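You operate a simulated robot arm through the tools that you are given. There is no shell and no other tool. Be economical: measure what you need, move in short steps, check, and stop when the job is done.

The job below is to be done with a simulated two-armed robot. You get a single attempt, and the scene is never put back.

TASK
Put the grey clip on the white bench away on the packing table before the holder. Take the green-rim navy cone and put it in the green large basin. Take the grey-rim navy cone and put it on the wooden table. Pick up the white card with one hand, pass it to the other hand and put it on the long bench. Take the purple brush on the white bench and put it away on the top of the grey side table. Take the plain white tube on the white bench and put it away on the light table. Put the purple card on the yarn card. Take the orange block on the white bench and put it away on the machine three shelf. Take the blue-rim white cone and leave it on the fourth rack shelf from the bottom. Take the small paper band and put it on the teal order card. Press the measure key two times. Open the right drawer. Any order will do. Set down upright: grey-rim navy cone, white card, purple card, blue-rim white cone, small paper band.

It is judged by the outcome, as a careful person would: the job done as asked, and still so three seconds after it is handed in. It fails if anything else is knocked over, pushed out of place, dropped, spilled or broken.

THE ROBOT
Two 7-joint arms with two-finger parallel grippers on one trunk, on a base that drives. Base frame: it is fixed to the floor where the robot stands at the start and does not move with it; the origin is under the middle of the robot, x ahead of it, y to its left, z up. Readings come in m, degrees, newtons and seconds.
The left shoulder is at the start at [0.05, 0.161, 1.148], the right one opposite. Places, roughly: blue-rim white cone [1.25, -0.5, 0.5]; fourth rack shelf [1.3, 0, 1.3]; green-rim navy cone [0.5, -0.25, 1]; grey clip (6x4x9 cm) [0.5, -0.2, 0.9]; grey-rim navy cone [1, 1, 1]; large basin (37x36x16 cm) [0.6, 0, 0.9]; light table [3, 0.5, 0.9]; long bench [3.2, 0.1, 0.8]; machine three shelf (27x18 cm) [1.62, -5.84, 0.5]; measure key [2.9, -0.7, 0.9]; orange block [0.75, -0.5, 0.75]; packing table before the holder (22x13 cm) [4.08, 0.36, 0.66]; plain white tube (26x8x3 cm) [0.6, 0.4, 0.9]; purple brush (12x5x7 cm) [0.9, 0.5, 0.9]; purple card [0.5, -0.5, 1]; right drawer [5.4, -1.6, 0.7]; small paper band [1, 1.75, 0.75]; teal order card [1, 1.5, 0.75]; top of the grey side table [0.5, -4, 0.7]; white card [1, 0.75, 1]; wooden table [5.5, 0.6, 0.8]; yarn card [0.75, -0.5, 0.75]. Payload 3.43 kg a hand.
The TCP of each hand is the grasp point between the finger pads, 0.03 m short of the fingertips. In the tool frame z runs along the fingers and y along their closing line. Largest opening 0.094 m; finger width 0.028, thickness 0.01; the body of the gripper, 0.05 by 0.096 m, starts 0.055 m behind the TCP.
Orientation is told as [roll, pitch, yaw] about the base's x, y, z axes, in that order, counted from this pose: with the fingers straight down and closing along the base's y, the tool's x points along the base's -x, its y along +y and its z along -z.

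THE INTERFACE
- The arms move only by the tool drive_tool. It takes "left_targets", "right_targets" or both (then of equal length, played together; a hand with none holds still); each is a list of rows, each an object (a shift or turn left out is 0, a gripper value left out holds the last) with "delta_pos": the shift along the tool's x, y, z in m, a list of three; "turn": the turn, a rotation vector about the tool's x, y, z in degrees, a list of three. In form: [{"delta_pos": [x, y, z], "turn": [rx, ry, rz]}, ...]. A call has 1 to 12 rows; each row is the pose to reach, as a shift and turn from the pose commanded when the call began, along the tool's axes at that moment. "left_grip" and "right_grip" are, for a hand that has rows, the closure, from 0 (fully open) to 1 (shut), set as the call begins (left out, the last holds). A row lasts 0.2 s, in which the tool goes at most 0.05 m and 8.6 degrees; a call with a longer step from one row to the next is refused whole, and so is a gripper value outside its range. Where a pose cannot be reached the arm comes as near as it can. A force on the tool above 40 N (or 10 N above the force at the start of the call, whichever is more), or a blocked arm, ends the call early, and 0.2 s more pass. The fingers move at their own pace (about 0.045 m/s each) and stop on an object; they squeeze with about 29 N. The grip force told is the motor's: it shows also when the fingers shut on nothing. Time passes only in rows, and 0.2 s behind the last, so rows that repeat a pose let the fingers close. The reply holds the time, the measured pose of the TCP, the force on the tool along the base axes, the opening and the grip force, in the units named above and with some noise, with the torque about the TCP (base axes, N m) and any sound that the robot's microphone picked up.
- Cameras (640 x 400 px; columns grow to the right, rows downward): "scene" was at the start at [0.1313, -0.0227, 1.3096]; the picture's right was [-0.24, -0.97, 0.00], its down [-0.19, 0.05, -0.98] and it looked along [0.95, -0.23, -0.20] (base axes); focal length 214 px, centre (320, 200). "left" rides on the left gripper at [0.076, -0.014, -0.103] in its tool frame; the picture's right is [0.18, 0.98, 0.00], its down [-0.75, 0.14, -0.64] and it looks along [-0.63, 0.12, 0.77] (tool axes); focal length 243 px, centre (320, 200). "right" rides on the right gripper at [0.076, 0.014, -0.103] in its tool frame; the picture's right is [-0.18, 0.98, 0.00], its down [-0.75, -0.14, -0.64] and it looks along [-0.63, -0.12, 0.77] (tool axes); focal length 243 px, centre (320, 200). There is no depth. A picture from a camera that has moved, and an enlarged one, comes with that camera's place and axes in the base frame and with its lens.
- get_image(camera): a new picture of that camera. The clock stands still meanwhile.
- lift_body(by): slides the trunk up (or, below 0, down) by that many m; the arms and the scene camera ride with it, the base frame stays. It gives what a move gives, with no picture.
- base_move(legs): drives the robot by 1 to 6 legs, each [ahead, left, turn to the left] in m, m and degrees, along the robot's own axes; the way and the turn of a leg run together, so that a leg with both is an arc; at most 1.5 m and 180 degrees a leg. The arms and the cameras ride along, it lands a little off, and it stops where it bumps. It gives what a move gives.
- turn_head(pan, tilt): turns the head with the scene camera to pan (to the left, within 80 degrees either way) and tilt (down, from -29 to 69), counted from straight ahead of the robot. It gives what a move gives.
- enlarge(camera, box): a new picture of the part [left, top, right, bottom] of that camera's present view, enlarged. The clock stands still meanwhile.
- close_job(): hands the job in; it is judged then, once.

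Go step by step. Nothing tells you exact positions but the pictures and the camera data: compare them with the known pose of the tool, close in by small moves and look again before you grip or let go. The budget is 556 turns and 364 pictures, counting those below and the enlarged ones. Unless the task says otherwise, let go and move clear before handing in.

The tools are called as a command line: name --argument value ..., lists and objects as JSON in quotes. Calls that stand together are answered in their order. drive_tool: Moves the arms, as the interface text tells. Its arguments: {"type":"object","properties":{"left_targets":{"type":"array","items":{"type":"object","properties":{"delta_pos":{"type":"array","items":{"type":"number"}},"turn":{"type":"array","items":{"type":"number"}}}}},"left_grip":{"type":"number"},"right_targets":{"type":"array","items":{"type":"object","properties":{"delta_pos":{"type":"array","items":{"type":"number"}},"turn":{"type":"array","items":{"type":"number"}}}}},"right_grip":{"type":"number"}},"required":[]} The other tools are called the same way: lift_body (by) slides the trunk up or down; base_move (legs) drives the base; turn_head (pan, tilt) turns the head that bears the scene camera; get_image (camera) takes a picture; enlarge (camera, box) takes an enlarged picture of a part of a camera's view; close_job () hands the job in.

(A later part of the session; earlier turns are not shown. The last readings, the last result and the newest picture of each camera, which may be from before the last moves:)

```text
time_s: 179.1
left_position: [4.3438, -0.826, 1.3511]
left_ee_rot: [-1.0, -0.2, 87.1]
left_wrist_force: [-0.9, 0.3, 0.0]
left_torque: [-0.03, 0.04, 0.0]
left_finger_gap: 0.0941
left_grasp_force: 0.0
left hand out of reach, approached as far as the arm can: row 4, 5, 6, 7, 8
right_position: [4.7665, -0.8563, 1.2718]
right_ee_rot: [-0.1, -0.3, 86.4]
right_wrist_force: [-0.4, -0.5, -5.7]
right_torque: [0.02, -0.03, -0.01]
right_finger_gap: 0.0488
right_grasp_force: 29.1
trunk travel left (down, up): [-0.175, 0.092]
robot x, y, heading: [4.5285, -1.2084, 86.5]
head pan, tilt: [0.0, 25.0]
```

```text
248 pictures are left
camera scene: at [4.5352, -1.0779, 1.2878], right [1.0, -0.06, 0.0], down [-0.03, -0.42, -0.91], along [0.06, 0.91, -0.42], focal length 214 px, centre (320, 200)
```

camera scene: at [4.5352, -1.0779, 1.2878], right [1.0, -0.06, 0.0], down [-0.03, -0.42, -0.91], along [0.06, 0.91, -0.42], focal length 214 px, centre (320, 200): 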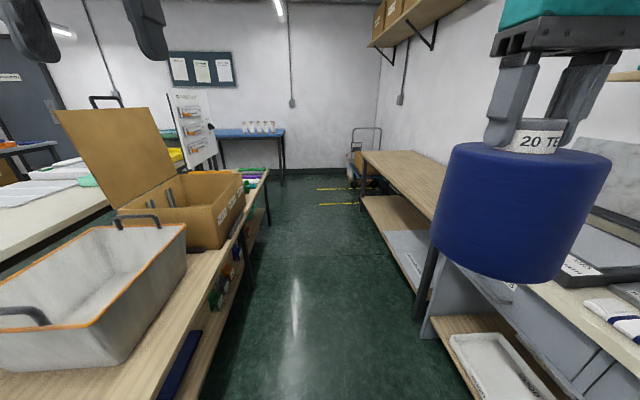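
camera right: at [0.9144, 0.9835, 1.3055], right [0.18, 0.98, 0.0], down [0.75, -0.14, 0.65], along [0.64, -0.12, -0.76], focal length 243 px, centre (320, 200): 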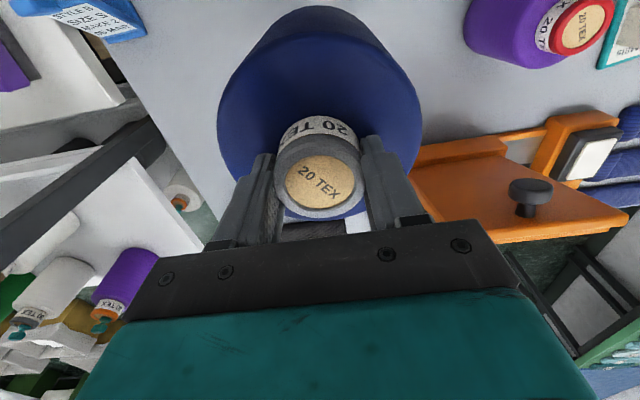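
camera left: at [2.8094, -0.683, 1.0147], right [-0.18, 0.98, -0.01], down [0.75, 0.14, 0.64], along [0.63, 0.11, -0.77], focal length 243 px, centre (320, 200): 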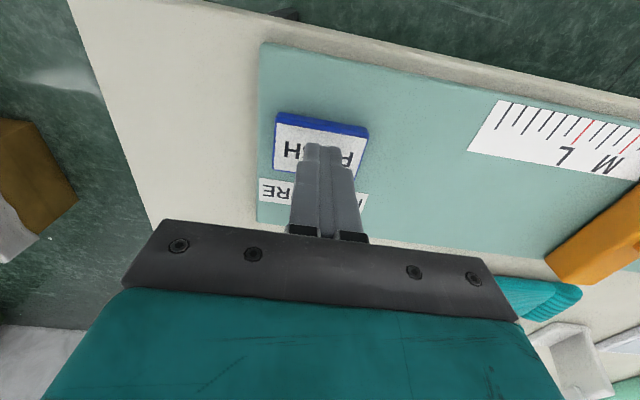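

base_move --legs '[[0, 0, 3.3], [0, -0.2, 0], [0.85, 0, 0]]'

turn_head --pan -50 --tilt 35

get_image --camera "scene"

get_image --camera "right"

```text
time_s: 185.1
left_position: [4.5268, -0.003, 1.3494]
left_ee_rot: [-1.1, -0.1, 90.0]
left_wrist_force: [0.0, 1.3, -0.1]
left_torque: [-0.02, 0.03, 0.01]
left_finger_gap: 0.0938
left_grasp_force: 0.0
right_position: [4.952, -0.0122, 1.2713]
right_ee_rot: [0.0, -0.3, 89.5]
right_wrist_force: [-1.0, 0.9, -6.6]
right_torque: [0.01, 0.01, 0.0]
right_finger_gap: 0.0489
right_grasp_force: 29.3
trunk travel left (down, up): [-0.175, 0.092]
robot x, y, heading: [4.7315, -0.3742, 89.5]
head pan, tilt: [0.0, 25.0]
```

```text
time_s: 186.3
left_position: [4.5267, -0.0051, 1.3499]
left_ee_rot: [-1.1, 0.0, 90.1]
left_wrist_force: [-0.3, 0.2, -0.1]
left_torque: [-0.02, 0.01, 0.02]
left_finger_gap: 0.0939
left_grasp_force: 0.1
right_position: [4.9517, -0.0132, 1.2714]
right_ee_rot: [0.0, -0.3, 89.4]
right_wrist_force: [0.1, -0.1, -6.3]
right_torque: [0.01, 0.01, 0.0]
right_finger_gap: 0.049
right_grasp_force: 28.9
trunk travel left (down, up): [-0.175, 0.092]
robot x, y, heading: [4.7287, -0.3769, 89.9]
head pan, tilt: [-50.0, 35.0]
```

```text
247 pictures are left
camera scene: at [4.7982, -0.282, 1.2718], right [0.64, -0.77, 0.0], down [-0.44, -0.37, -0.82], along [0.63, 0.52, -0.57], focal length 214 px, centre (320, 200)
```

scene: 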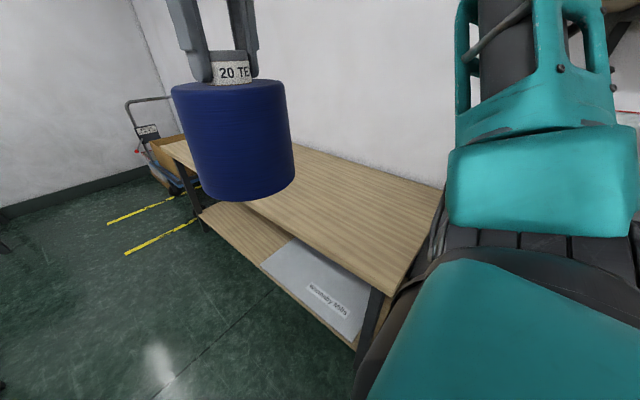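

```text
246 pictures are left
camera right: at [4.9372, -0.0895, 1.3743], right [-0.98, 0.19, 0.0], down [0.15, 0.75, 0.65], along [0.13, 0.63, -0.76], focal length 243 px, centre (320, 200)
```

right: 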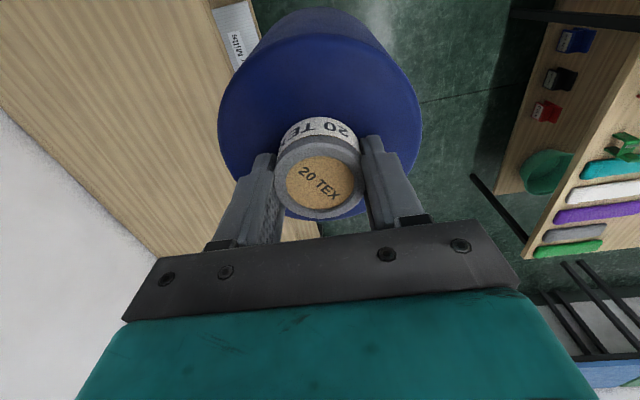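

The right elbow would crowd the table from this side; I'll instead face the wooden table: back out, turn, and strafe in.

base_move --legs '[[-0.83, 0, 0], [0, 0.2, 0], [0, 0, -89.7]]'

turn_head --pan 0 --tilt 35

get_image --camera "scene"

```text
time_s: 195.7
left_position: [4.8914, -1.0016, 1.3496]
left_ee_rot: [-1.1, -0.1, 0.0]
left_wrist_force: [-0.3, -0.6, -0.2]
left_torque: [0.01, 0.02, 0.02]
left_finger_gap: 0.0938
left_grasp_force: 0.0
right_position: [4.882, -1.4277, 1.2714]
right_ee_rot: [0.0, -0.3, -0.6]
right_wrist_force: [-0.9, 0.4, -5.5]
right_torque: [-0.03, 0.0, 0.01]
right_finger_gap: 0.0488
right_grasp_force: 28.6
trunk travel left (down, up): [-0.175, 0.092]
robot x, y, heading: [4.5182, -1.2044, -0.4]
head pan, tilt: [-50.0, 35.0]
```

```text
time_s: 196.9
left_position: [4.8908, -1.0002, 1.3512]
left_ee_rot: [-1.0, -0.2, 0.0]
left_wrist_force: [0.0, 0.5, 0.4]
left_torque: [0.0, -0.02, -0.03]
left_finger_gap: 0.0943
left_grasp_force: 0.1
right_position: [4.882, -1.4267, 1.2719]
right_ee_rot: [-0.1, -0.2, -0.7]
right_wrist_force: [0.7, 0.8, -5.6]
right_torque: [-0.04, 0.0, 0.0]
right_finger_gap: 0.0489
right_grasp_force: 28.8
trunk travel left (down, up): [-0.175, 0.092]
robot x, y, heading: [4.5179, -1.1981, -0.6]
head pan, tilt: [0.0, 35.0]
```

```text
245 pictures are left
camera scene: at [4.6469, -1.2053, 1.2718], right [-0.01, -1.0, 0.0], down [-0.57, 0.01, -0.82], along [0.82, -0.01, -0.57], focal length 214 px, centre (320, 200)
```

scene: 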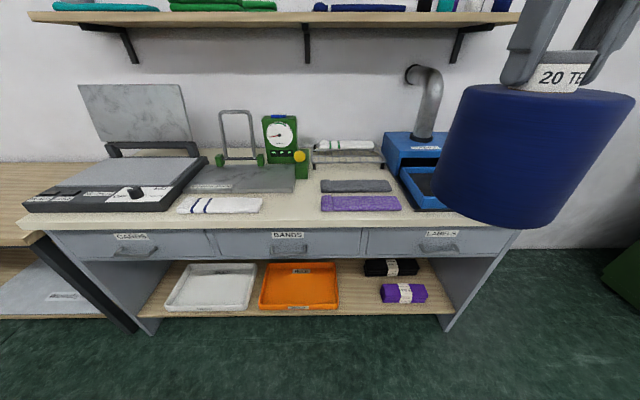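

base_move --legs '[[0.13, 0, 0.6], [0, 1.2, 0]]'

get_image --camera "scene"

get_image --camera "right"

```text
time_s: 203.8
left_position: [4.9966, 0.1797, 1.35]
left_ee_rot: [-1.2, 0.0, 2.2]
left_wrist_force: [0.5, 0.2, 0.6]
left_torque: [-0.04, 0.01, 0.01]
left_finger_gap: 0.0939
left_grasp_force: 0.2
right_position: [5.0031, -0.2451, 1.272]
right_ee_rot: [0.0, -0.3, 1.3]
right_wrist_force: [1.5, 0.2, -6.2]
right_torque: [0.05, 0.0, 0.01]
right_finger_gap: 0.0488
right_grasp_force: 28.8
trunk travel left (down, up): [-0.175, 0.092]
robot x, y, heading: [4.633, -0.0366, 1.4]
head pan, tilt: [0.0, 35.0]
```

```text
244 pictures are left
camera scene: at [4.7601, -0.0326, 1.2718], right [0.02, -1.0, 0.0], down [-0.57, -0.01, -0.82], along [0.82, 0.02, -0.57], focal length 214 px, centre (320, 200)
```

scene: 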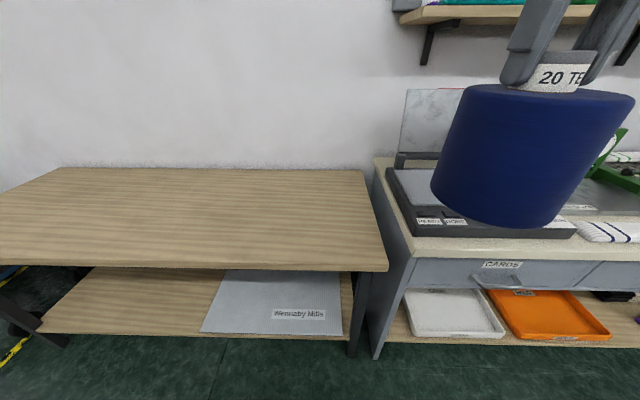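

```text
243 pictures are left
camera right: at [4.9266, -0.2327, 1.3742], right [0.16, 0.99, 0.0], down [0.75, -0.12, 0.65], along [0.64, -0.1, -0.76], focal length 243 px, centre (320, 200)
```

right: 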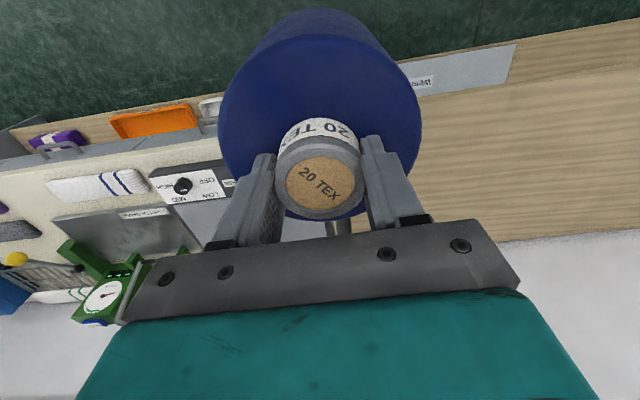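

base_move --legs '[[0.07, 0, -1.4], [0, 0.36, 0]]'

drive_tool --right_targets '[{"delta_pos": [-0.03, 0, 0.02]}, {"delta_pos": [-0.06, 0, 0.05]}, {"delta_pos": [-0.09, 0, 0.08]}, {"delta_pos": [-0.11, 0, 0.12]}, {"delta_pos": [-0.11, 0, 0.16]}]'

get_image --camera "scene"

get_image --camera "right"

```text
time_s: 206.7
left_position: [5.0717, 0.5343, 1.3503]
left_ee_rot: [-1.0, -0.1, 0.6]
left_wrist_force: [0.2, 0.1, -0.5]
left_torque: [-0.01, -0.02, -0.03]
left_finger_gap: 0.094
left_grasp_force: 0.1
right_position: [5.0665, 0.1093, 1.2728]
right_ee_rot: [0.0, -0.3, -0.2]
right_wrist_force: [-0.1, 0.4, -5.8]
right_torque: [-0.01, 0.0, -0.02]
right_finger_gap: 0.0487
right_grasp_force: 29.1
trunk travel left (down, up): [-0.175, 0.092]
robot x, y, heading: [4.6986, 0.3289, 0.0]
head pan, tilt: [0.0, 35.0]
```

```text
time_s: 207.9
left_position: [5.0704, 0.5344, 1.3504]
left_ee_rot: [-1.1, -0.1, 0.6]
left_wrist_force: [0.2, -0.6, -0.9]
left_torque: [0.0, 0.01, -0.02]
left_finger_gap: 0.0942
left_grasp_force: 0.0
right_position: [5.1803, 0.107, 1.1101]
right_ee_rot: [0.0, -0.2, -0.3]
right_wrist_force: [-0.4, -0.5, -6.1]
right_torque: [-0.01, 0.0, 0.01]
right_finger_gap: 0.0488
right_grasp_force: 29.0
trunk travel left (down, up): [-0.175, 0.092]
robot x, y, heading: [4.6997, 0.3305, -0.1]
head pan, tilt: [0.0, 35.0]
```

```text
242 pictures are left
camera scene: at [4.8292, 0.3278, 1.2717], right [0.0, -1.0, 0.0], down [-0.57, 0.0, -0.82], along [0.82, 0.0, -0.57], focal length 214 px, centre (320, 200)
```

scene: 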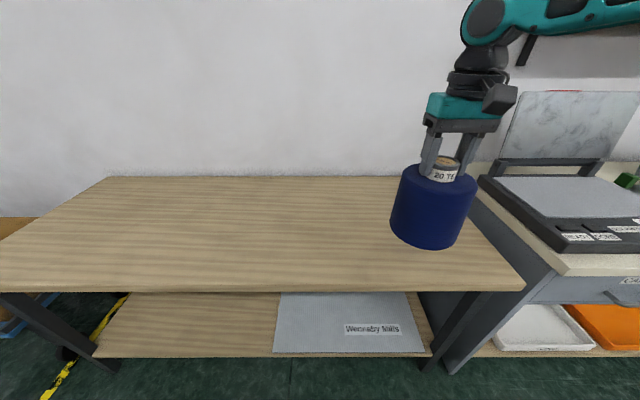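

```text
241 pictures are left
camera right: at [5.1029, 0.1214, 1.2142], right [0.19, 0.98, 0.0], down [0.75, -0.14, 0.65], along [0.63, -0.12, -0.76], focal length 243 px, centre (320, 200)
```

right: 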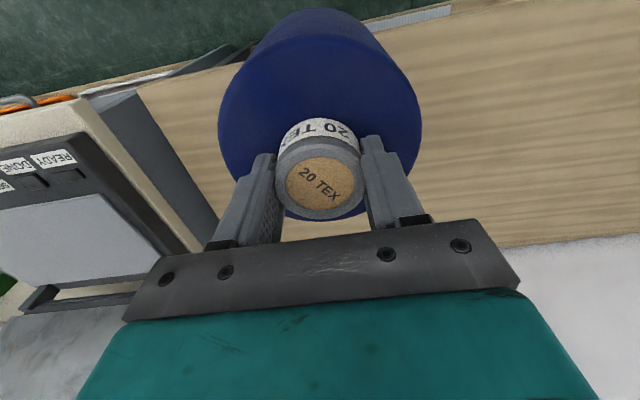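

base_move --legs '[[0.09, 0, 0]]'

drive_tool --right_targets '[{"delta_pos": [0, 0, 0.03]}, {"delta_pos": [0, 0, 0.06]}, {"delta_pos": [0, 0, 0.075]}, {"delta_pos": [0, 0, 0.085]}]'

enlarge --camera "scene" --box '[340, 100, 580, 300]'

```text
time_s: 209.0
left_position: [5.1604, 0.5357, 1.3488]
left_ee_rot: [-1.2, -0.1, 0.7]
left_wrist_force: [0.3, 0.5, 0.0]
left_torque: [-0.01, 0.03, 0.02]
left_finger_gap: 0.0941
left_grasp_force: 0.0
right_position: [5.2691, 0.1087, 1.1115]
right_ee_rot: [0.0, -0.2, 0.0]
right_wrist_force: [0.1, -0.3, -6.6]
right_torque: [-0.03, 0.02, 0.01]
right_finger_gap: 0.0492
right_grasp_force: 28.8
trunk travel left (down, up): [-0.175, 0.092]
robot x, y, heading: [4.7889, 0.326, 0.4]
head pan, tilt: [0.0, 35.0]
```

```text
time_s: 210.0
left_position: [5.1598, 0.5363, 1.3505]
left_ee_rot: [-1.0, -0.1, 0.7]
left_wrist_force: [-0.9, -0.1, -0.6]
left_torque: [-0.01, -0.01, 0.0]
left_finger_gap: 0.094
left_grasp_force: 0.0
right_position: [5.2703, 0.107, 1.0276]
right_ee_rot: [-0.1, -0.3, 0.0]
right_wrist_force: [0.5, -0.7, -6.3]
right_torque: [-0.03, 0.0, 0.0]
right_finger_gap: 0.0489
right_grasp_force: 28.9
trunk travel left (down, up): [-0.175, 0.092]
robot x, y, heading: [4.7869, 0.3276, 0.3]
head pan, tilt: [0.0, 35.0]
```

```text
2.00 times, centred on (460, 200) of scene
camera zoom: at [4.9183, 0.3285, 1.2718], right [0.0, -1.0, 0.0], down [-0.57, 0.0, -0.82], along [0.82, 0.0, -0.57], focal length 429 px, centre (40, 200)
```

zoom: 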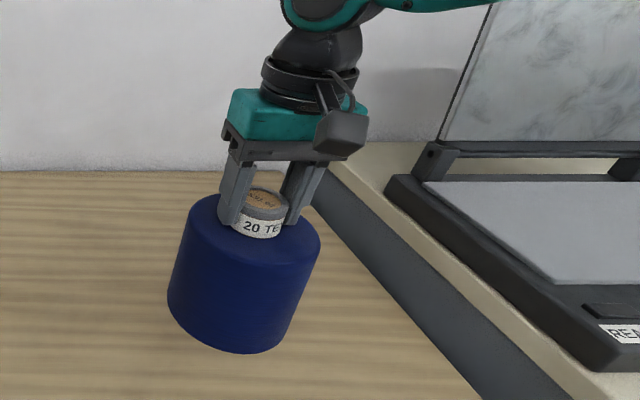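

Nearly down; lower in small steps until contact.

drive_tool --right_targets '[{"delta_pos": [0, 0, 0.006]}, {"delta_pos": [0, 0, 0.012]}, {"delta_pos": [0, 0, 0.018]}]'

```text
time_s: 210.8
left_position: [5.1599, 0.5358, 1.3503]
left_ee_rot: [-1.2, 0.0, 0.7]
left_wrist_force: [-0.5, 0.1, 0.4]
left_torque: [-0.01, 0.0, -0.01]
left_finger_gap: 0.0939
left_grasp_force: 0.0
right_position: [5.2695, 0.1081, 1.0092]
right_ee_rot: [0.1, -0.3, 0.0]
right_wrist_force: [-0.1, 0.3, -6.1]
right_torque: [-0.02, -0.01, 0.02]
right_finger_gap: 0.0489
right_grasp_force: 29.1
trunk travel left (down, up): [-0.175, 0.092]
robot x, y, heading: [4.7899, 0.3277, 0.1]
head pan, tilt: [0.0, 35.0]
```

drive_tool --right_targets '[{"delta_pos": [0, 0, 0.006]}, {"delta_pos": [0, 0, 0.012]}, {"delta_pos": [0, 0, 0.018]}]'

enlarge --camera "scene" --box '[340, 100, 580, 300]'

```text
time_s: 211.6
left_position: [5.1603, 0.5357, 1.3505]
left_ee_rot: [-1.1, -0.1, 0.8]
left_wrist_force: [0.0, 0.0, 0.3]
left_torque: [0.0, 0.01, 0.0]
left_finger_gap: 0.094
left_grasp_force: 0.0
right_position: [5.2697, 0.1092, 0.9905]
right_ee_rot: [0.0, -0.3, 0.0]
right_wrist_force: [0.5, -0.5, -5.9]
right_torque: [-0.01, -0.04, 0.0]
right_finger_gap: 0.0489
right_grasp_force: 29.4
trunk travel left (down, up): [-0.175, 0.092]
robot x, y, heading: [4.7904, 0.3324, 0.4]
head pan, tilt: [0.0, 35.0]
```

```text
2.00 times, centred on (460, 200) of scene
camera zoom: at [4.9182, 0.3285, 1.2718], right [0.0, -1.0, 0.0], down [-0.57, 0.0, -0.82], along [0.82, 0.0, -0.57], focal length 429 px, centre (40, 200)
```

zoom: 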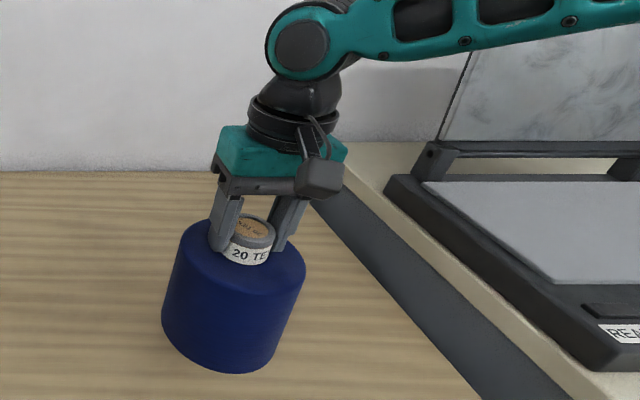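

drive_tool --right_targets '[{"delta_pos": [0, 0, 0.006]}, {"delta_pos": [0, 0, 0.012]}, {"delta_pos": [0, 0, 0.018]}, {"delta_pos": [0, 0, 0.023]}]'

```text
time_s: 212.6
left_position: [5.1602, 0.5347, 1.3495]
left_ee_rot: [-1.1, -0.2, 0.7]
left_wrist_force: [-0.5, -0.7, 0.2]
left_torque: [-0.01, 0.06, 0.0]
left_finger_gap: 0.094
left_grasp_force: 0.0
right_position: [5.2684, 0.1098, 0.9676]
right_ee_rot: [0.0, -0.2, -0.1]
right_wrist_force: [0.4, 0.3, -7.1]
right_torque: [-0.02, -0.01, 0.02]
right_finger_gap: 0.0492
right_grasp_force: 29.2
trunk travel left (down, up): [-0.175, 0.092]
robot x, y, heading: [4.7857, 0.3327, 0.1]
head pan, tilt: [0.0, 35.0]
```

drive_tool --right_targets '[{"delta_pos": [0, 0, 0.006]}, {"delta_pos": [0, 0, 0.012]}, {"delta_pos": [0, 0, 0.018]}, {"delta_pos": [0, 0, 0.023]}]'

enlarge --camera "scene" --box '[340, 100, 580, 300]'

```text
time_s: 213.6
left_position: [5.16, 0.5353, 1.3494]
left_ee_rot: [-1.1, -0.1, 0.7]
left_wrist_force: [-0.9, 0.4, -1.1]
left_torque: [0.02, 0.01, 0.0]
left_finger_gap: 0.0941
left_grasp_force: 0.0
right_position: [5.2711, 0.1091, 0.9446]
right_ee_rot: [-0.1, -0.3, 0.1]
right_wrist_force: [-0.7, -0.4, -6.4]
right_torque: [0.0, -0.02, -0.01]
right_finger_gap: 0.0491
right_grasp_force: 29.3
trunk travel left (down, up): [-0.175, 0.092]
robot x, y, heading: [4.7904, 0.3298, 0.1]
head pan, tilt: [0.0, 35.0]
```

```text
2.00 times, centred on (460, 200) of scene
camera zoom: at [4.9182, 0.3285, 1.2718], right [0.0, -1.0, 0.0], down [-0.57, 0.0, -0.82], along [0.82, 0.0, -0.57], focal length 429 px, centre (40, 200)
```

zoom: 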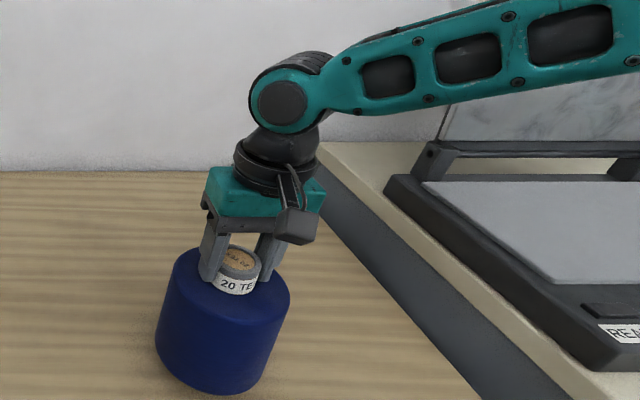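

drive_tool --right_targets '[{"delta_pos": [0, 0, 0.004]}, {"delta_pos": [0, 0, 0.008]}, {"delta_pos": [0, 0, 0.012]}, {"delta_pos": [0, 0, 0.016]}]'

```text
time_s: 214.6
left_position: [5.16, 0.5357, 1.3493]
left_ee_rot: [-1.0, -0.2, 0.7]
left_wrist_force: [0.1, 0.0, 0.0]
left_torque: [-0.01, -0.04, 0.04]
left_finger_gap: 0.0941
left_grasp_force: 0.1
right_position: [5.2701, 0.1091, 0.9284]
right_ee_rot: [0.0, -0.3, -0.1]
right_wrist_force: [0.1, -0.7, -6.8]
right_torque: [0.0, 0.01, -0.03]
right_finger_gap: 0.0488
right_grasp_force: 28.6
trunk travel left (down, up): [-0.175, 0.092]
robot x, y, heading: [4.7889, 0.3275, 0.2]
head pan, tilt: [0.0, 35.0]
```

drive_tool --right_targets '[{"delta_pos": [0, 0, 0.004]}, {"delta_pos": [0, 0, 0.008]}, {"delta_pos": [0, 0, 0.012]}, {"delta_pos": [0, 0, 0.016]}]'

enlarge --camera "scene" --box '[340, 140, 580, 340]'

```text
time_s: 215.6
left_position: [5.1566, 0.535, 1.3517]
left_ee_rot: [-1.3, -0.2, 0.6]
left_wrist_force: [0.3, -1.0, -0.2]
left_torque: [0.04, 0.0, -0.01]
left_finger_gap: 0.0942
left_grasp_force: 0.0
right_position: [5.2692, 0.1086, 0.9207]
right_ee_rot: [0.0, -0.5, -0.1]
right_wrist_force: [-11.9, -2.8, 19.5]
right_torque: [-0.16, 0.32, -0.02]
right_finger_gap: 0.0486
right_grasp_force: 29.0
trunk travel left (down, up): [-0.175, 0.092]
robot x, y, heading: [4.7853, 0.3272, 0.2]
head pan, tilt: [0.0, 35.0]
stopped in row 4 (right hand): the force on the tool passed its limit (the readings are from after the stop); the commanded pose is now the measured one
```

```text
2.00 times, centred on (460, 240) of scene
camera zoom: at [4.9147, 0.329, 1.2723], right [0.0, -1.0, 0.0], down [-0.57, 0.0, -0.82], along [0.82, 0.0, -0.57], focal length 429 px, centre (40, 120)
```

zoom: 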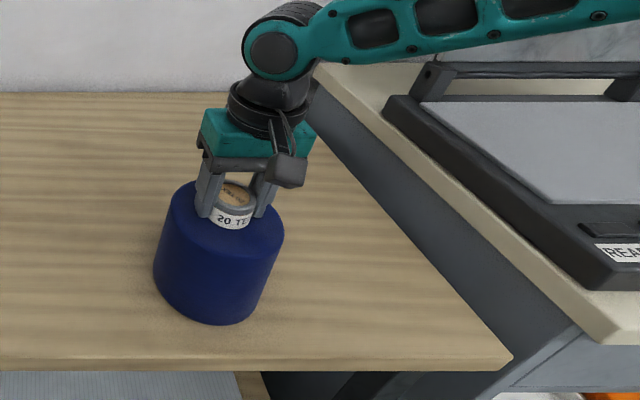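

The cone is seated on the wooden table. Release and lift away.

drive_tool --right_targets '[{}, {}, {}, {}, {}]' --right_grip 0

drive_tool --right_targets '[{"delta_pos": [0, 0, -0.03]}, {"delta_pos": [0, 0, -0.07]}, {"delta_pos": [0, 0, -0.12]}, {"delta_pos": [0, 0, -0.17]}, {"delta_pos": [0, 0, -0.22]}, {"delta_pos": [0, 0, -0.27]}, {"delta_pos": [0, 0, -0.32]}]'

get_image --camera "scene"

```text
time_s: 216.8
left_position: [5.1577, 0.5371, 1.3509]
left_ee_rot: [-1.2, -0.2, 0.7]
left_wrist_force: [-0.2, 0.4, 0.6]
left_torque: [0.01, -0.01, -0.01]
left_finger_gap: 0.0939
left_grasp_force: 0.2
right_position: [5.2709, 0.1113, 0.9198]
right_ee_rot: [0.0, -0.7, 0.0]
right_wrist_force: [3.5, 7.4, 21.8]
right_torque: [-0.1, 0.14, -0.03]
right_finger_gap: 0.089
right_grasp_force: 0.1
trunk travel left (down, up): [-0.175, 0.092]
robot x, y, heading: [4.7867, 0.3297, 0.4]
head pan, tilt: [0.0, 35.0]
```

```text
time_s: 218.4
left_position: [5.1593, 0.5355, 1.3486]
left_ee_rot: [-1.1, -0.1, 0.8]
left_wrist_force: [0.5, -0.2, -0.5]
left_torque: [0.01, 0.03, -0.01]
left_finger_gap: 0.0938
left_grasp_force: 0.1
right_position: [5.2714, 0.1087, 1.2375]
right_ee_rot: [0.1, -0.3, -0.3]
right_wrist_force: [0.0, 0.7, -0.6]
right_torque: [0.02, 0.01, 0.03]
right_finger_gap: 0.0941
right_grasp_force: 0.1
trunk travel left (down, up): [-0.175, 0.092]
robot x, y, heading: [4.7895, 0.3301, 0.4]
head pan, tilt: [0.0, 35.0]
```

```text
236 pictures are left
camera scene: at [4.9182, 0.3285, 1.2717], right [0.0, -1.0, 0.0], down [-0.57, 0.0, -0.82], along [0.82, 0.0, -0.57], focal length 214 px, centre (320, 200)
```

scene: 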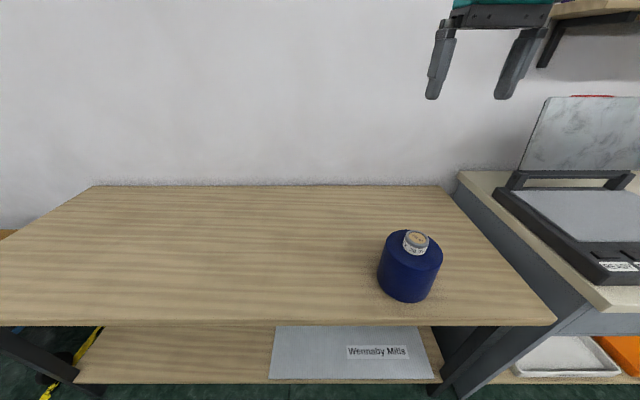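

Cone placed upright. Now to the right drawer.

base_move --legs '[[-0.15, 0, 0], [0, -0.85, 0], [0, -0.85, 0]]'

get_image --camera "scene"

enlarge --camera "scene" --box '[280, 180, 520, 330]'

```text
time_s: 227.8
left_position: [5.0415, -1.115, 1.3507]
left_ee_rot: [-1.0, -0.2, 3.9]
left_wrist_force: [-0.1, 0.3, 0.7]
left_torque: [0.02, 0.01, -0.03]
left_finger_gap: 0.0938
left_grasp_force: 0.0
right_position: [5.1755, -1.5351, 1.2391]
right_ee_rot: [0.0, -0.4, 3.1]
right_wrist_force: [-0.8, -0.6, 1.2]
right_torque: [0.02, -0.01, 0.01]
right_finger_gap: 0.0941
right_grasp_force: 0.1
trunk travel left (down, up): [-0.175, 0.092]
robot x, y, heading: [4.6791, -1.3386, 3.4]
head pan, tilt: [0.0, 35.0]
```

```text
235 pictures are left
camera scene: at [4.8109, -1.3361, 1.2719], right [0.06, -1.0, 0.0], down [-0.57, -0.03, -0.82], along [0.82, 0.05, -0.57], focal length 214 px, centre (320, 200)
```

scene: 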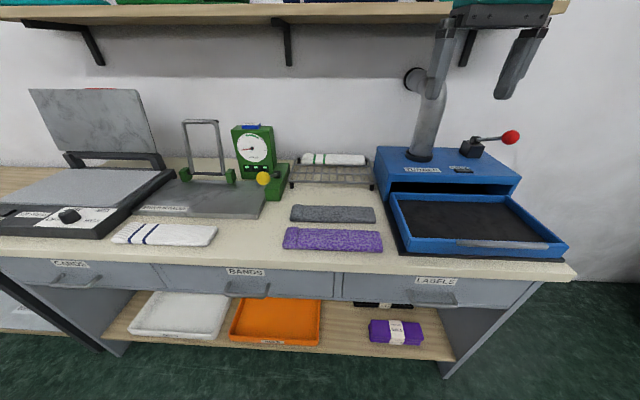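

```text
2.67 times, centred on (400, 255) of scene
camera zoom: at [4.8109, -1.3361, 1.2719], right [0.06, -1.0, 0.0], down [-0.57, -0.03, -0.82], along [0.82, 0.05, -0.57], focal length 572 px, centre (107, 53)
```

zoom: 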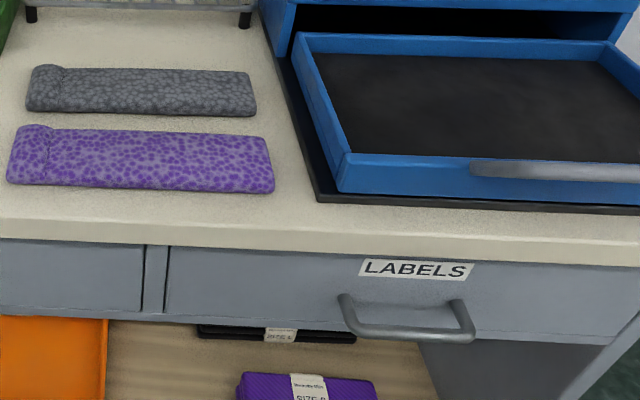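

The LABELS drawer (right) has a bail handle. I'll back off, turn the right hand to point forward with vertical closing.

base_move --legs '[[-0.25, 0, 0], [0, 0, -3.4]]'

drive_tool --right_targets '[{"delta_pos": [0.02, 0, 0.02], "turn": [3.6, -3.6, -6.2]}, {"delta_pos": [0.04, 0, 0.04], "turn": [7.2, -7.2, -12.4]}, {"delta_pos": [0.06, 0, 0.06], "turn": [10.8, -10.8, -18.7]}, {"delta_pos": [0.08, 0, 0.08], "turn": [14.4, -14.4, -24.9]}, {"delta_pos": [0.1, 0, 0.1], "turn": [18, -18, -31.1]}, {"delta_pos": [0.1, 0, 0.13], "turn": [21.6, -21.6, -37.3]}, {"delta_pos": [0.1, 0, 0.16], "turn": [25.1, -25.1, -43.6]}, {"delta_pos": [0.1, 0, 0.19], "turn": [28.7, -28.7, -49.8]}, {"delta_pos": [0.1, 0, 0.22], "turn": [32.3, -32.3, -56]}, {"delta_pos": [0.1, 0, 0.24], "turn": [35.9, -35.9, -62.2]}, {"delta_pos": [0.1, 0, 0.26], "turn": [39.5, -39.5, -68.5]}, {"delta_pos": [0.1, 0, 0.28], "turn": [43.1, -43.1, -74.7]}]'

get_image --camera "right"

get_image --camera "scene"

```text
time_s: 230.1
left_position: [4.8052, -1.1508, 1.3504]
left_ee_rot: [-1.1, -0.2, 0.9]
left_wrist_force: [0.4, 0.2, -1.1]
left_torque: [-0.02, 0.0, 0.02]
left_finger_gap: 0.0939
left_grasp_force: 0.1
right_position: [4.9178, -1.577, 1.2389]
right_ee_rot: [-0.1, -0.5, 0.0]
right_wrist_force: [-0.1, -0.3, 0.1]
right_torque: [0.0, -0.01, 0.0]
right_finger_gap: 0.094
right_grasp_force: 0.0
trunk travel left (down, up): [-0.175, 0.092]
robot x, y, heading: [4.437, -1.3524, 0.4]
head pan, tilt: [0.0, 35.0]
```

```text
time_s: 232.7
left_position: [4.8055, -1.1519, 1.3502]
left_ee_rot: [-1.1, -0.1, 0.8]
left_wrist_force: [-0.2, -0.3, -0.6]
left_torque: [0.0, 0.03, -0.03]
left_finger_gap: 0.0941
left_grasp_force: 0.0
right_position: [4.8476, -1.5752, 0.9477]
right_ee_rot: [-56.6, -3.5, 83.7]
right_wrist_force: [-0.1, -0.3, 0.0]
right_torque: [0.01, 0.05, -0.02]
right_finger_gap: 0.0939
right_grasp_force: 0.0
right hand out of reach, approached as far as the arm can: row 9, 10, 11, 12
trunk travel left (down, up): [-0.175, 0.092]
robot x, y, heading: [4.4379, -1.3609, 0.6]
head pan, tilt: [0.0, 35.0]
```

```text
233 pictures are left
camera right: at [4.7456, -1.6427, 0.9873], right [-0.51, 0.29, -0.81], down [-0.38, 0.77, 0.52], along [0.77, 0.57, -0.28], focal length 243 px, centre (320, 200)
```

right: 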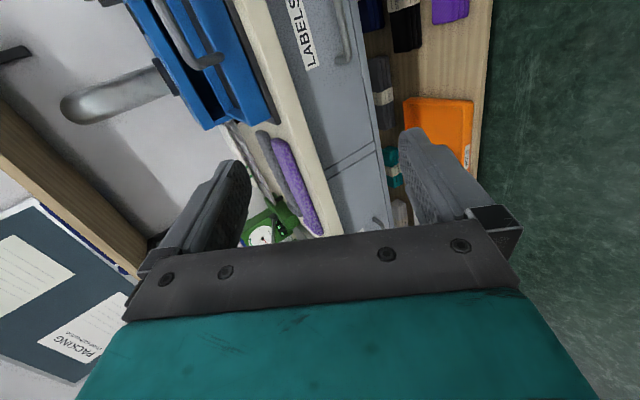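

```text
232 pictures are left
camera scene: at [4.5652, -1.3583, 1.2719], right [0.0, -1.0, 0.0], down [-0.57, 0.0, -0.82], along [0.82, 0.0, -0.57], focal length 214 px, centre (320, 200)
```

scene: 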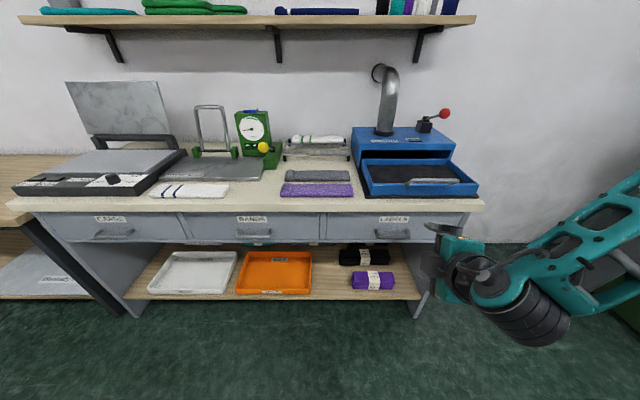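

drive_tool --right_targets '[{"delta_pos": [0.004, 0.008, 0.043], "turn": [1.8, -1.8, -3.1]}, {"delta_pos": [0.008, 0.016, 0.087], "turn": [3.6, -3.6, -6.2]}, {"delta_pos": [0.0125, 0.024, 0.13], "turn": [3.6, -3.6, -6.2]}, {"delta_pos": [0.017, 0.032, 0.173], "turn": [3.6, -3.6, -6.2]}, {"delta_pos": [0.021, 0.04, 0.217], "turn": [3.6, -3.6, -6.2]}]'

get_image --camera "right"

enlarge --camera "scene" --box '[320, 180, 520, 305]'

```text
time_s: 233.9
left_position: [4.8064, -1.1508, 1.3503]
left_ee_rot: [-1.2, -0.2, 0.8]
left_wrist_force: [0.3, -0.6, -0.4]
left_torque: [0.04, -0.02, 0.02]
left_finger_gap: 0.094
left_grasp_force: 0.1
right_position: [4.969, -1.6335, 0.8746]
right_ee_rot: [-60.4, 0.0, 90.0]
right_wrist_force: [0.4, 0.0, 0.3]
right_torque: [0.0, -0.04, 0.01]
right_finger_gap: 0.094
right_grasp_force: 0.2
right hand out of reach, approached as far as the arm can: row 2, 3, 4, 5
trunk travel left (down, up): [-0.175, 0.092]
robot x, y, heading: [4.438, -1.3594, 0.5]
head pan, tilt: [0.0, 35.0]
```

```text
231 pictures are left
camera right: at [4.8727, -1.7095, 0.914], right [-0.49, 0.18, -0.85], down [-0.49, 0.75, 0.44], along [0.73, 0.63, -0.28], focal length 243 px, centre (320, 200)
```

right: 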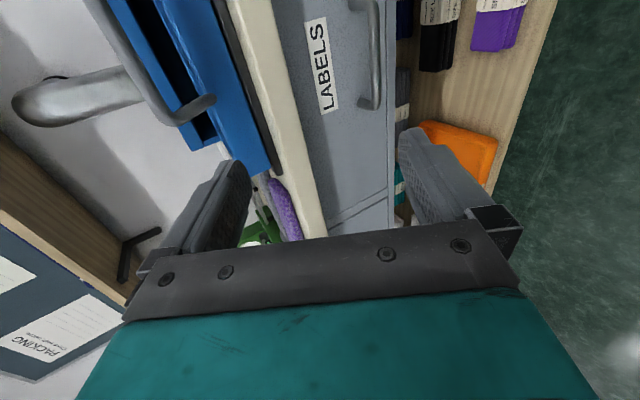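

```text
3.20 times, centred on (420, 242) of scene
camera zoom: at [4.5649, -1.3581, 1.2719], right [0.0, -1.0, 0.0], down [-0.57, 0.0, -0.82], along [0.82, 0.0, -0.57], focal length 686 px, centre (0, 64)
```

zoom: 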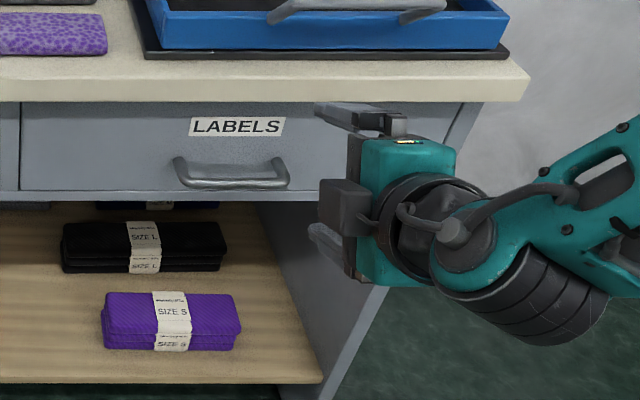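

lift_body --by -0.148

get_image --camera "right"

enlarge --camera "scene" --box '[320, 180, 520, 305]'

```text
time_s: 235.6
left_position: [4.8064, -1.1513, 1.2027]
left_ee_rot: [-1.1, -0.2, 0.9]
left_wrist_force: [-0.4, -0.6, 0.1]
left_torque: [0.01, 0.01, -0.01]
left_finger_gap: 0.0941
left_grasp_force: 0.0
right_position: [4.9695, -1.6322, 0.7271]
right_ee_rot: [-60.4, 0.0, 90.0]
right_wrist_force: [0.6, 0.2, -0.1]
right_torque: [0.01, 0.02, 0.01]
right_finger_gap: 0.094
right_grasp_force: 0.0
trunk travel left (down, up): [-0.027, 0.24]
robot x, y, heading: [4.4388, -1.3595, 0.3]
head pan, tilt: [0.0, 35.0]
```

```text
229 pictures are left
camera right: at [4.8724, -1.7091, 0.7662], right [-0.49, 0.18, -0.85], down [-0.49, 0.75, 0.44], along [0.73, 0.63, -0.28], focal length 243 px, centre (320, 200)
```

right: 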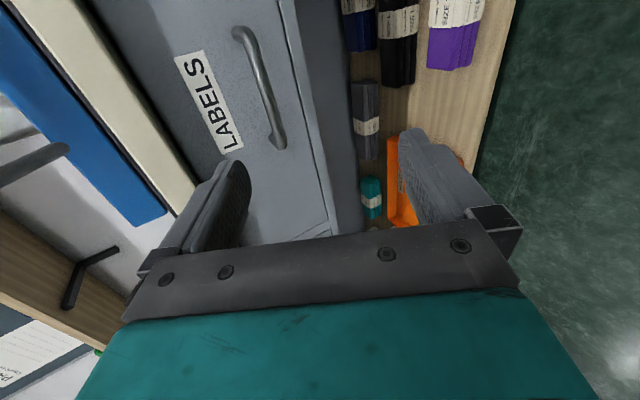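

```text
3.20 times, centred on (420, 242) of scene
camera zoom: at [4.5648, -1.358, 1.1239], right [0.0, -1.0, 0.0], down [-0.57, 0.0, -0.82], along [0.82, 0.0, -0.57], focal length 686 px, centre (0, 64)
```

zoom: 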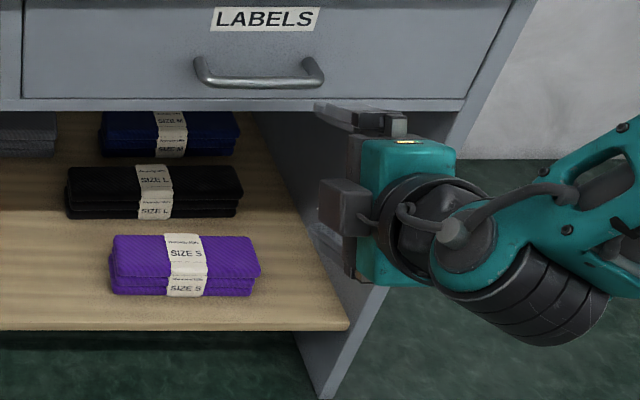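

Handle bar found at about [5.148, -1.642, 0.694] from two heights. Narrow the fingers, lower a little, and drive in.

drive_tool --right_targets '[{}, {}, {}]' --right_grip 0.47

lift_body --by -0.025

base_move --legs '[[0.1, -0.01, 0]]'

get_image --camera "right"

enlarge --camera "scene" --box '[320, 180, 520, 305]'

```text
time_s: 236.4
left_position: [4.8061, -1.1514, 1.2023]
left_ee_rot: [-1.1, -0.3, 0.9]
left_wrist_force: [-0.2, -0.2, -0.7]
left_torque: [0.01, 0.03, 0.01]
left_finger_gap: 0.0939
left_grasp_force: 0.0
right_position: [4.9688, -1.6328, 0.7288]
right_ee_rot: [-60.3, 0.0, 90.0]
right_wrist_force: [0.3, 0.6, 0.1]
right_torque: [-0.02, 0.03, 0.0]
right_finger_gap: 0.0497
right_grasp_force: 0.2
trunk travel left (down, up): [-0.027, 0.24]
robot x, y, heading: [4.4349, -1.3582, 0.4]
head pan, tilt: [0.0, 35.0]
```

```text
time_s: 237.1
left_position: [4.8068, -1.1505, 1.1771]
left_ee_rot: [-1.1, -0.2, 0.7]
left_wrist_force: [-0.5, 0.3, 0.0]
left_torque: [-0.01, 0.0, 0.0]
left_finger_gap: 0.094
left_grasp_force: 0.1
right_position: [4.9677, -1.6337, 0.7038]
right_ee_rot: [-60.5, 0.0, 89.9]
right_wrist_force: [0.5, 1.2, 0.8]
right_torque: [-0.01, -0.01, 0.01]
right_finger_gap: 0.0497
right_grasp_force: 0.1
trunk travel left (down, up): [-0.002, 0.265]
robot x, y, heading: [4.4365, -1.355, 0.5]
head pan, tilt: [0.0, 35.0]
```

```text
time_s: 238.3
left_position: [4.9079, -1.1596, 1.177]
left_ee_rot: [-1.0, -0.2, 0.8]
left_wrist_force: [-0.6, -0.1, 0.4]
left_torque: [0.0, -0.01, 0.04]
left_finger_gap: 0.094
left_grasp_force: 0.1
right_position: [5.0679, -1.643, 0.7014]
right_ee_rot: [-60.5, 0.0, 90.0]
right_wrist_force: [0.6, -0.1, 0.2]
right_torque: [-0.02, 0.03, 0.01]
right_finger_gap: 0.0498
right_grasp_force: 0.0
trunk travel left (down, up): [-0.002, 0.265]
robot x, y, heading: [4.5395, -1.3693, 0.1]
head pan, tilt: [0.0, 35.0]
```

```text
227 pictures are left
camera right: at [4.9734, -1.7185, 0.741], right [-0.49, 0.18, -0.85], down [-0.49, 0.75, 0.44], along [0.72, 0.63, -0.28], focal length 243 px, centre (320, 200)
```

right: 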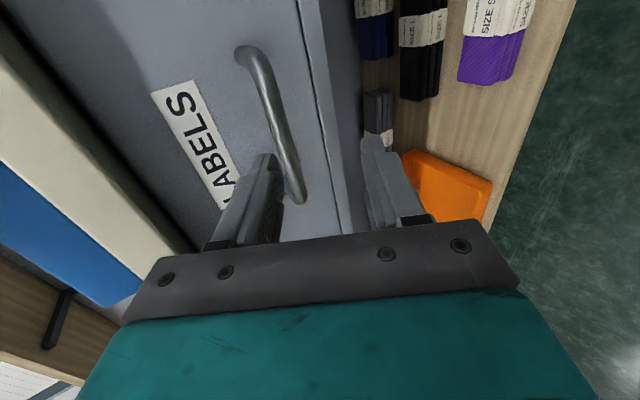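

```text
3.20 times, centred on (420, 242) of scene
camera zoom: at [4.6658, -1.3676, 1.0988], right [0.0, -1.0, 0.0], down [-0.57, 0.0, -0.82], along [0.82, 0.0, -0.57], focal length 686 px, centre (0, 64)
```

zoom: 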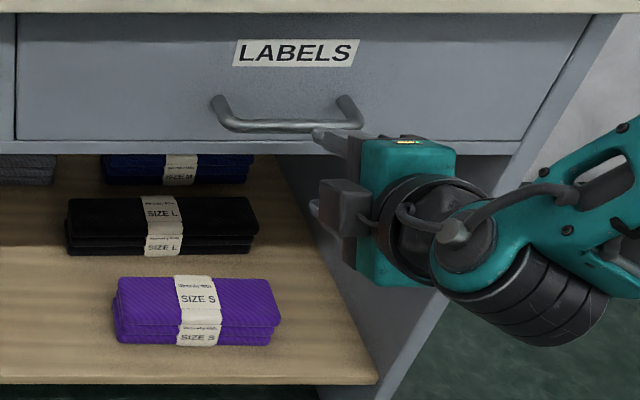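

base_move --legs '[[0.045, 0, 0]]'

get_image --camera "right"

enlarge --camera "scene" --box '[320, 180, 520, 305]'

```text
time_s: 239.2
left_position: [4.9523, -1.1595, 1.1776]
left_ee_rot: [-1.1, -0.2, 0.8]
left_wrist_force: [0.6, -0.1, -0.1]
left_torque: [0.03, 0.05, -0.03]
left_finger_gap: 0.0941
left_grasp_force: 0.1
right_position: [5.1138, -1.6427, 0.7021]
right_ee_rot: [-60.4, 0.0, 90.0]
right_wrist_force: [-0.8, -0.5, 0.8]
right_torque: [0.0, 0.01, -0.01]
right_finger_gap: 0.0495
right_grasp_force: 0.1
trunk travel left (down, up): [-0.002, 0.265]
robot x, y, heading: [4.5806, -1.3677, 0.1]
head pan, tilt: [0.0, 35.0]
```

```text
225 pictures are left
camera right: at [5.0178, -1.7185, 0.7409], right [-0.49, 0.18, -0.85], down [-0.49, 0.75, 0.44], along [0.73, 0.63, -0.28], focal length 243 px, centre (320, 200)
```

right: 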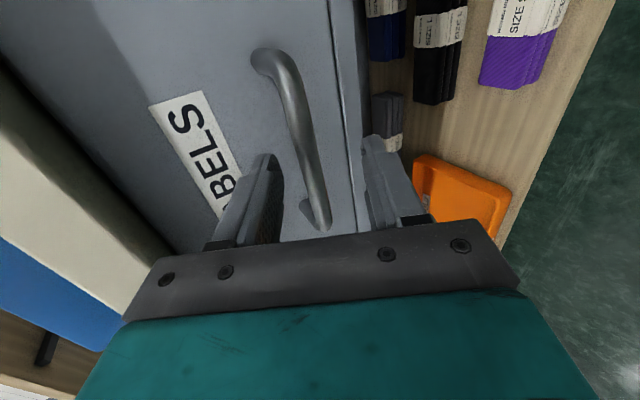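

```text
3.20 times, centred on (420, 242) of scene
camera zoom: at [4.7104, -1.3673, 1.0988], right [0.0, -1.0, 0.0], down [-0.57, 0.0, -0.82], along [0.82, 0.0, -0.57], focal length 686 px, centre (0, 64)
```

zoom: 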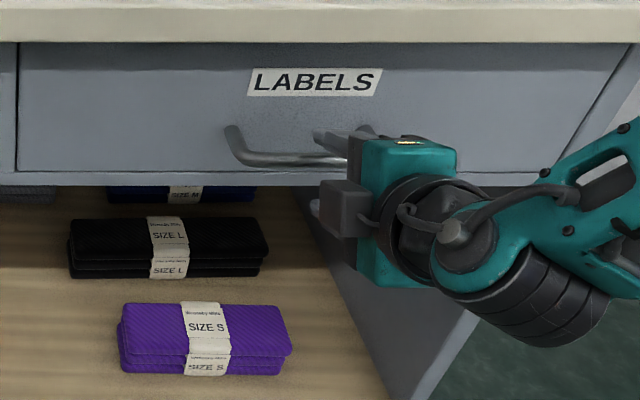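

base_move --legs '[[0.018, 0, 0]]'

drive_tool --right_targets '[{}, {}, {}, {}]' --right_grip 1

get_image --camera "right"

```text
time_s: 240.0
left_position: [4.9706, -1.1595, 1.1765]
left_ee_rot: [-1.2, -0.1, 0.8]
left_wrist_force: [-0.1, 1.1, -0.4]
left_torque: [0.03, -0.01, -0.02]
left_finger_gap: 0.0941
left_grasp_force: 0.1
right_position: [5.1314, -1.6424, 0.7027]
right_ee_rot: [-60.4, 0.0, 90.0]
right_wrist_force: [0.2, -0.1, 0.6]
right_torque: [-0.01, 0.01, 0.03]
right_finger_gap: 0.0497
right_grasp_force: 0.1
trunk travel left (down, up): [-0.002, 0.265]
robot x, y, heading: [4.602, -1.364, 0.5]
head pan, tilt: [0.0, 35.0]
```

```text
time_s: 241.0
left_position: [4.9708, -1.1596, 1.1778]
left_ee_rot: [-1.2, -0.2, 0.8]
left_wrist_force: [0.0, 0.5, 0.2]
left_torque: [0.03, 0.01, -0.01]
left_finger_gap: 0.094
left_grasp_force: 0.1
right_position: [5.1306, -1.6422, 0.7013]
right_ee_rot: [-60.1, -0.1, 89.9]
right_wrist_force: [-3.2, 0.7, -6.2]
right_torque: [0.29, 0.14, -0.31]
right_finger_gap: 0.0137
right_grasp_force: 45.1
trunk travel left (down, up): [-0.002, 0.265]
robot x, y, heading: [4.6, -1.3676, 0.4]
head pan, tilt: [0.0, 35.0]
```

```text
223 pictures are left
camera right: at [5.0356, -1.7186, 0.7401], right [-0.49, 0.19, -0.85], down [-0.49, 0.75, 0.44], along [0.72, 0.63, -0.28], focal length 243 px, centre (320, 200)
```

right: 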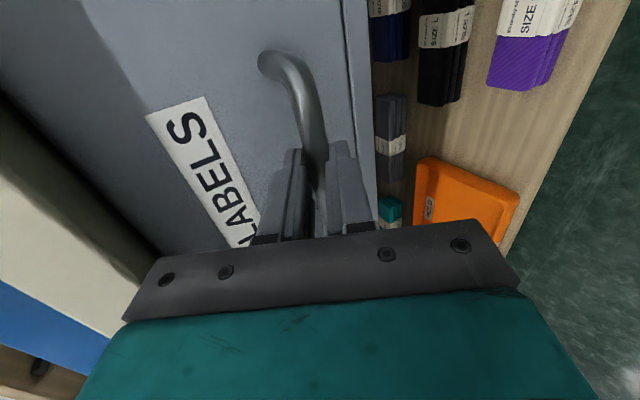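

Handle gripped. Pull by driving the base straight back.

base_move --legs '[[-0.12, 0, 0]]'

get_image --camera "scene"

```text
time_s: 242.2
left_position: [4.8501, -1.1609, 1.1759]
left_ee_rot: [-1.3, -0.2, 0.7]
left_wrist_force: [-0.1, -0.2, 0.2]
left_torque: [-0.02, 0.02, -0.01]
left_finger_gap: 0.0941
left_grasp_force: 0.1
right_position: [5.0121, -1.6423, 0.7011]
right_ee_rot: [-60.2, 0.0, 90.1]
right_wrist_force: [-0.4, 5.9, -13.7]
right_torque: [0.34, 0.19, -0.45]
right_finger_gap: 0.0136
right_grasp_force: 45.0
trunk travel left (down, up): [-0.002, 0.265]
robot x, y, heading: [4.4781, -1.3656, 0.6]
head pan, tilt: [0.0, 35.0]
```

```text
222 pictures are left
camera scene: at [4.6089, -1.3679, 1.0986], right [0.0, -1.0, 0.0], down [-0.57, 0.0, -0.82], along [0.82, 0.0, -0.57], focal length 214 px, centre (320, 200)
```

scene: 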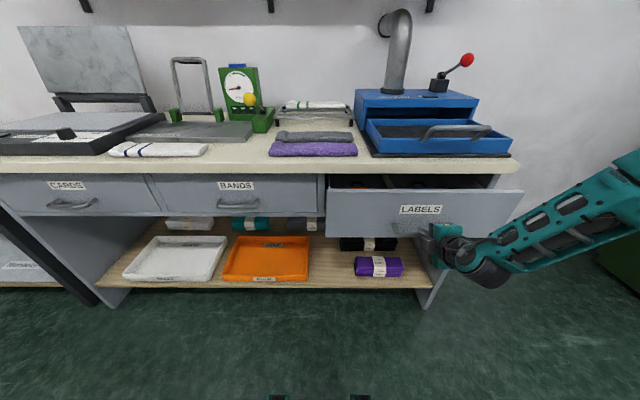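

The drawer is coming out. Pull more.

base_move --legs '[[-0.1, 0, 0]]'

get_image --camera "scene"

```text
time_s: 243.4
left_position: [4.7507, -1.1616, 1.1765]
left_ee_rot: [-1.2, 0.0, 0.7]
left_wrist_force: [0.6, -0.5, -0.5]
left_torque: [0.0, -0.01, 0.01]
left_finger_gap: 0.0941
left_grasp_force: 0.0
right_position: [4.9119, -1.6423, 0.7007]
right_ee_rot: [-60.1, -0.1, 90.1]
right_wrist_force: [0.1, 8.2, -7.9]
right_torque: [0.46, 0.1, -0.39]
right_finger_gap: 0.0136
right_grasp_force: 44.6
trunk travel left (down, up): [-0.002, 0.265]
robot x, y, heading: [4.3783, -1.372, 0.3]
head pan, tilt: [0.0, 35.0]
```

```text
221 pictures are left
camera scene: at [4.5086, -1.3681, 1.0987], right [0.0, -1.0, 0.0], down [-0.57, 0.0, -0.82], along [0.82, 0.0, -0.57], focal length 214 px, centre (320, 200)
```

scene: 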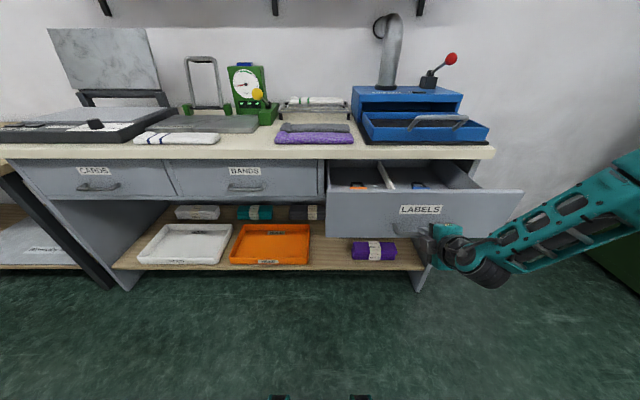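

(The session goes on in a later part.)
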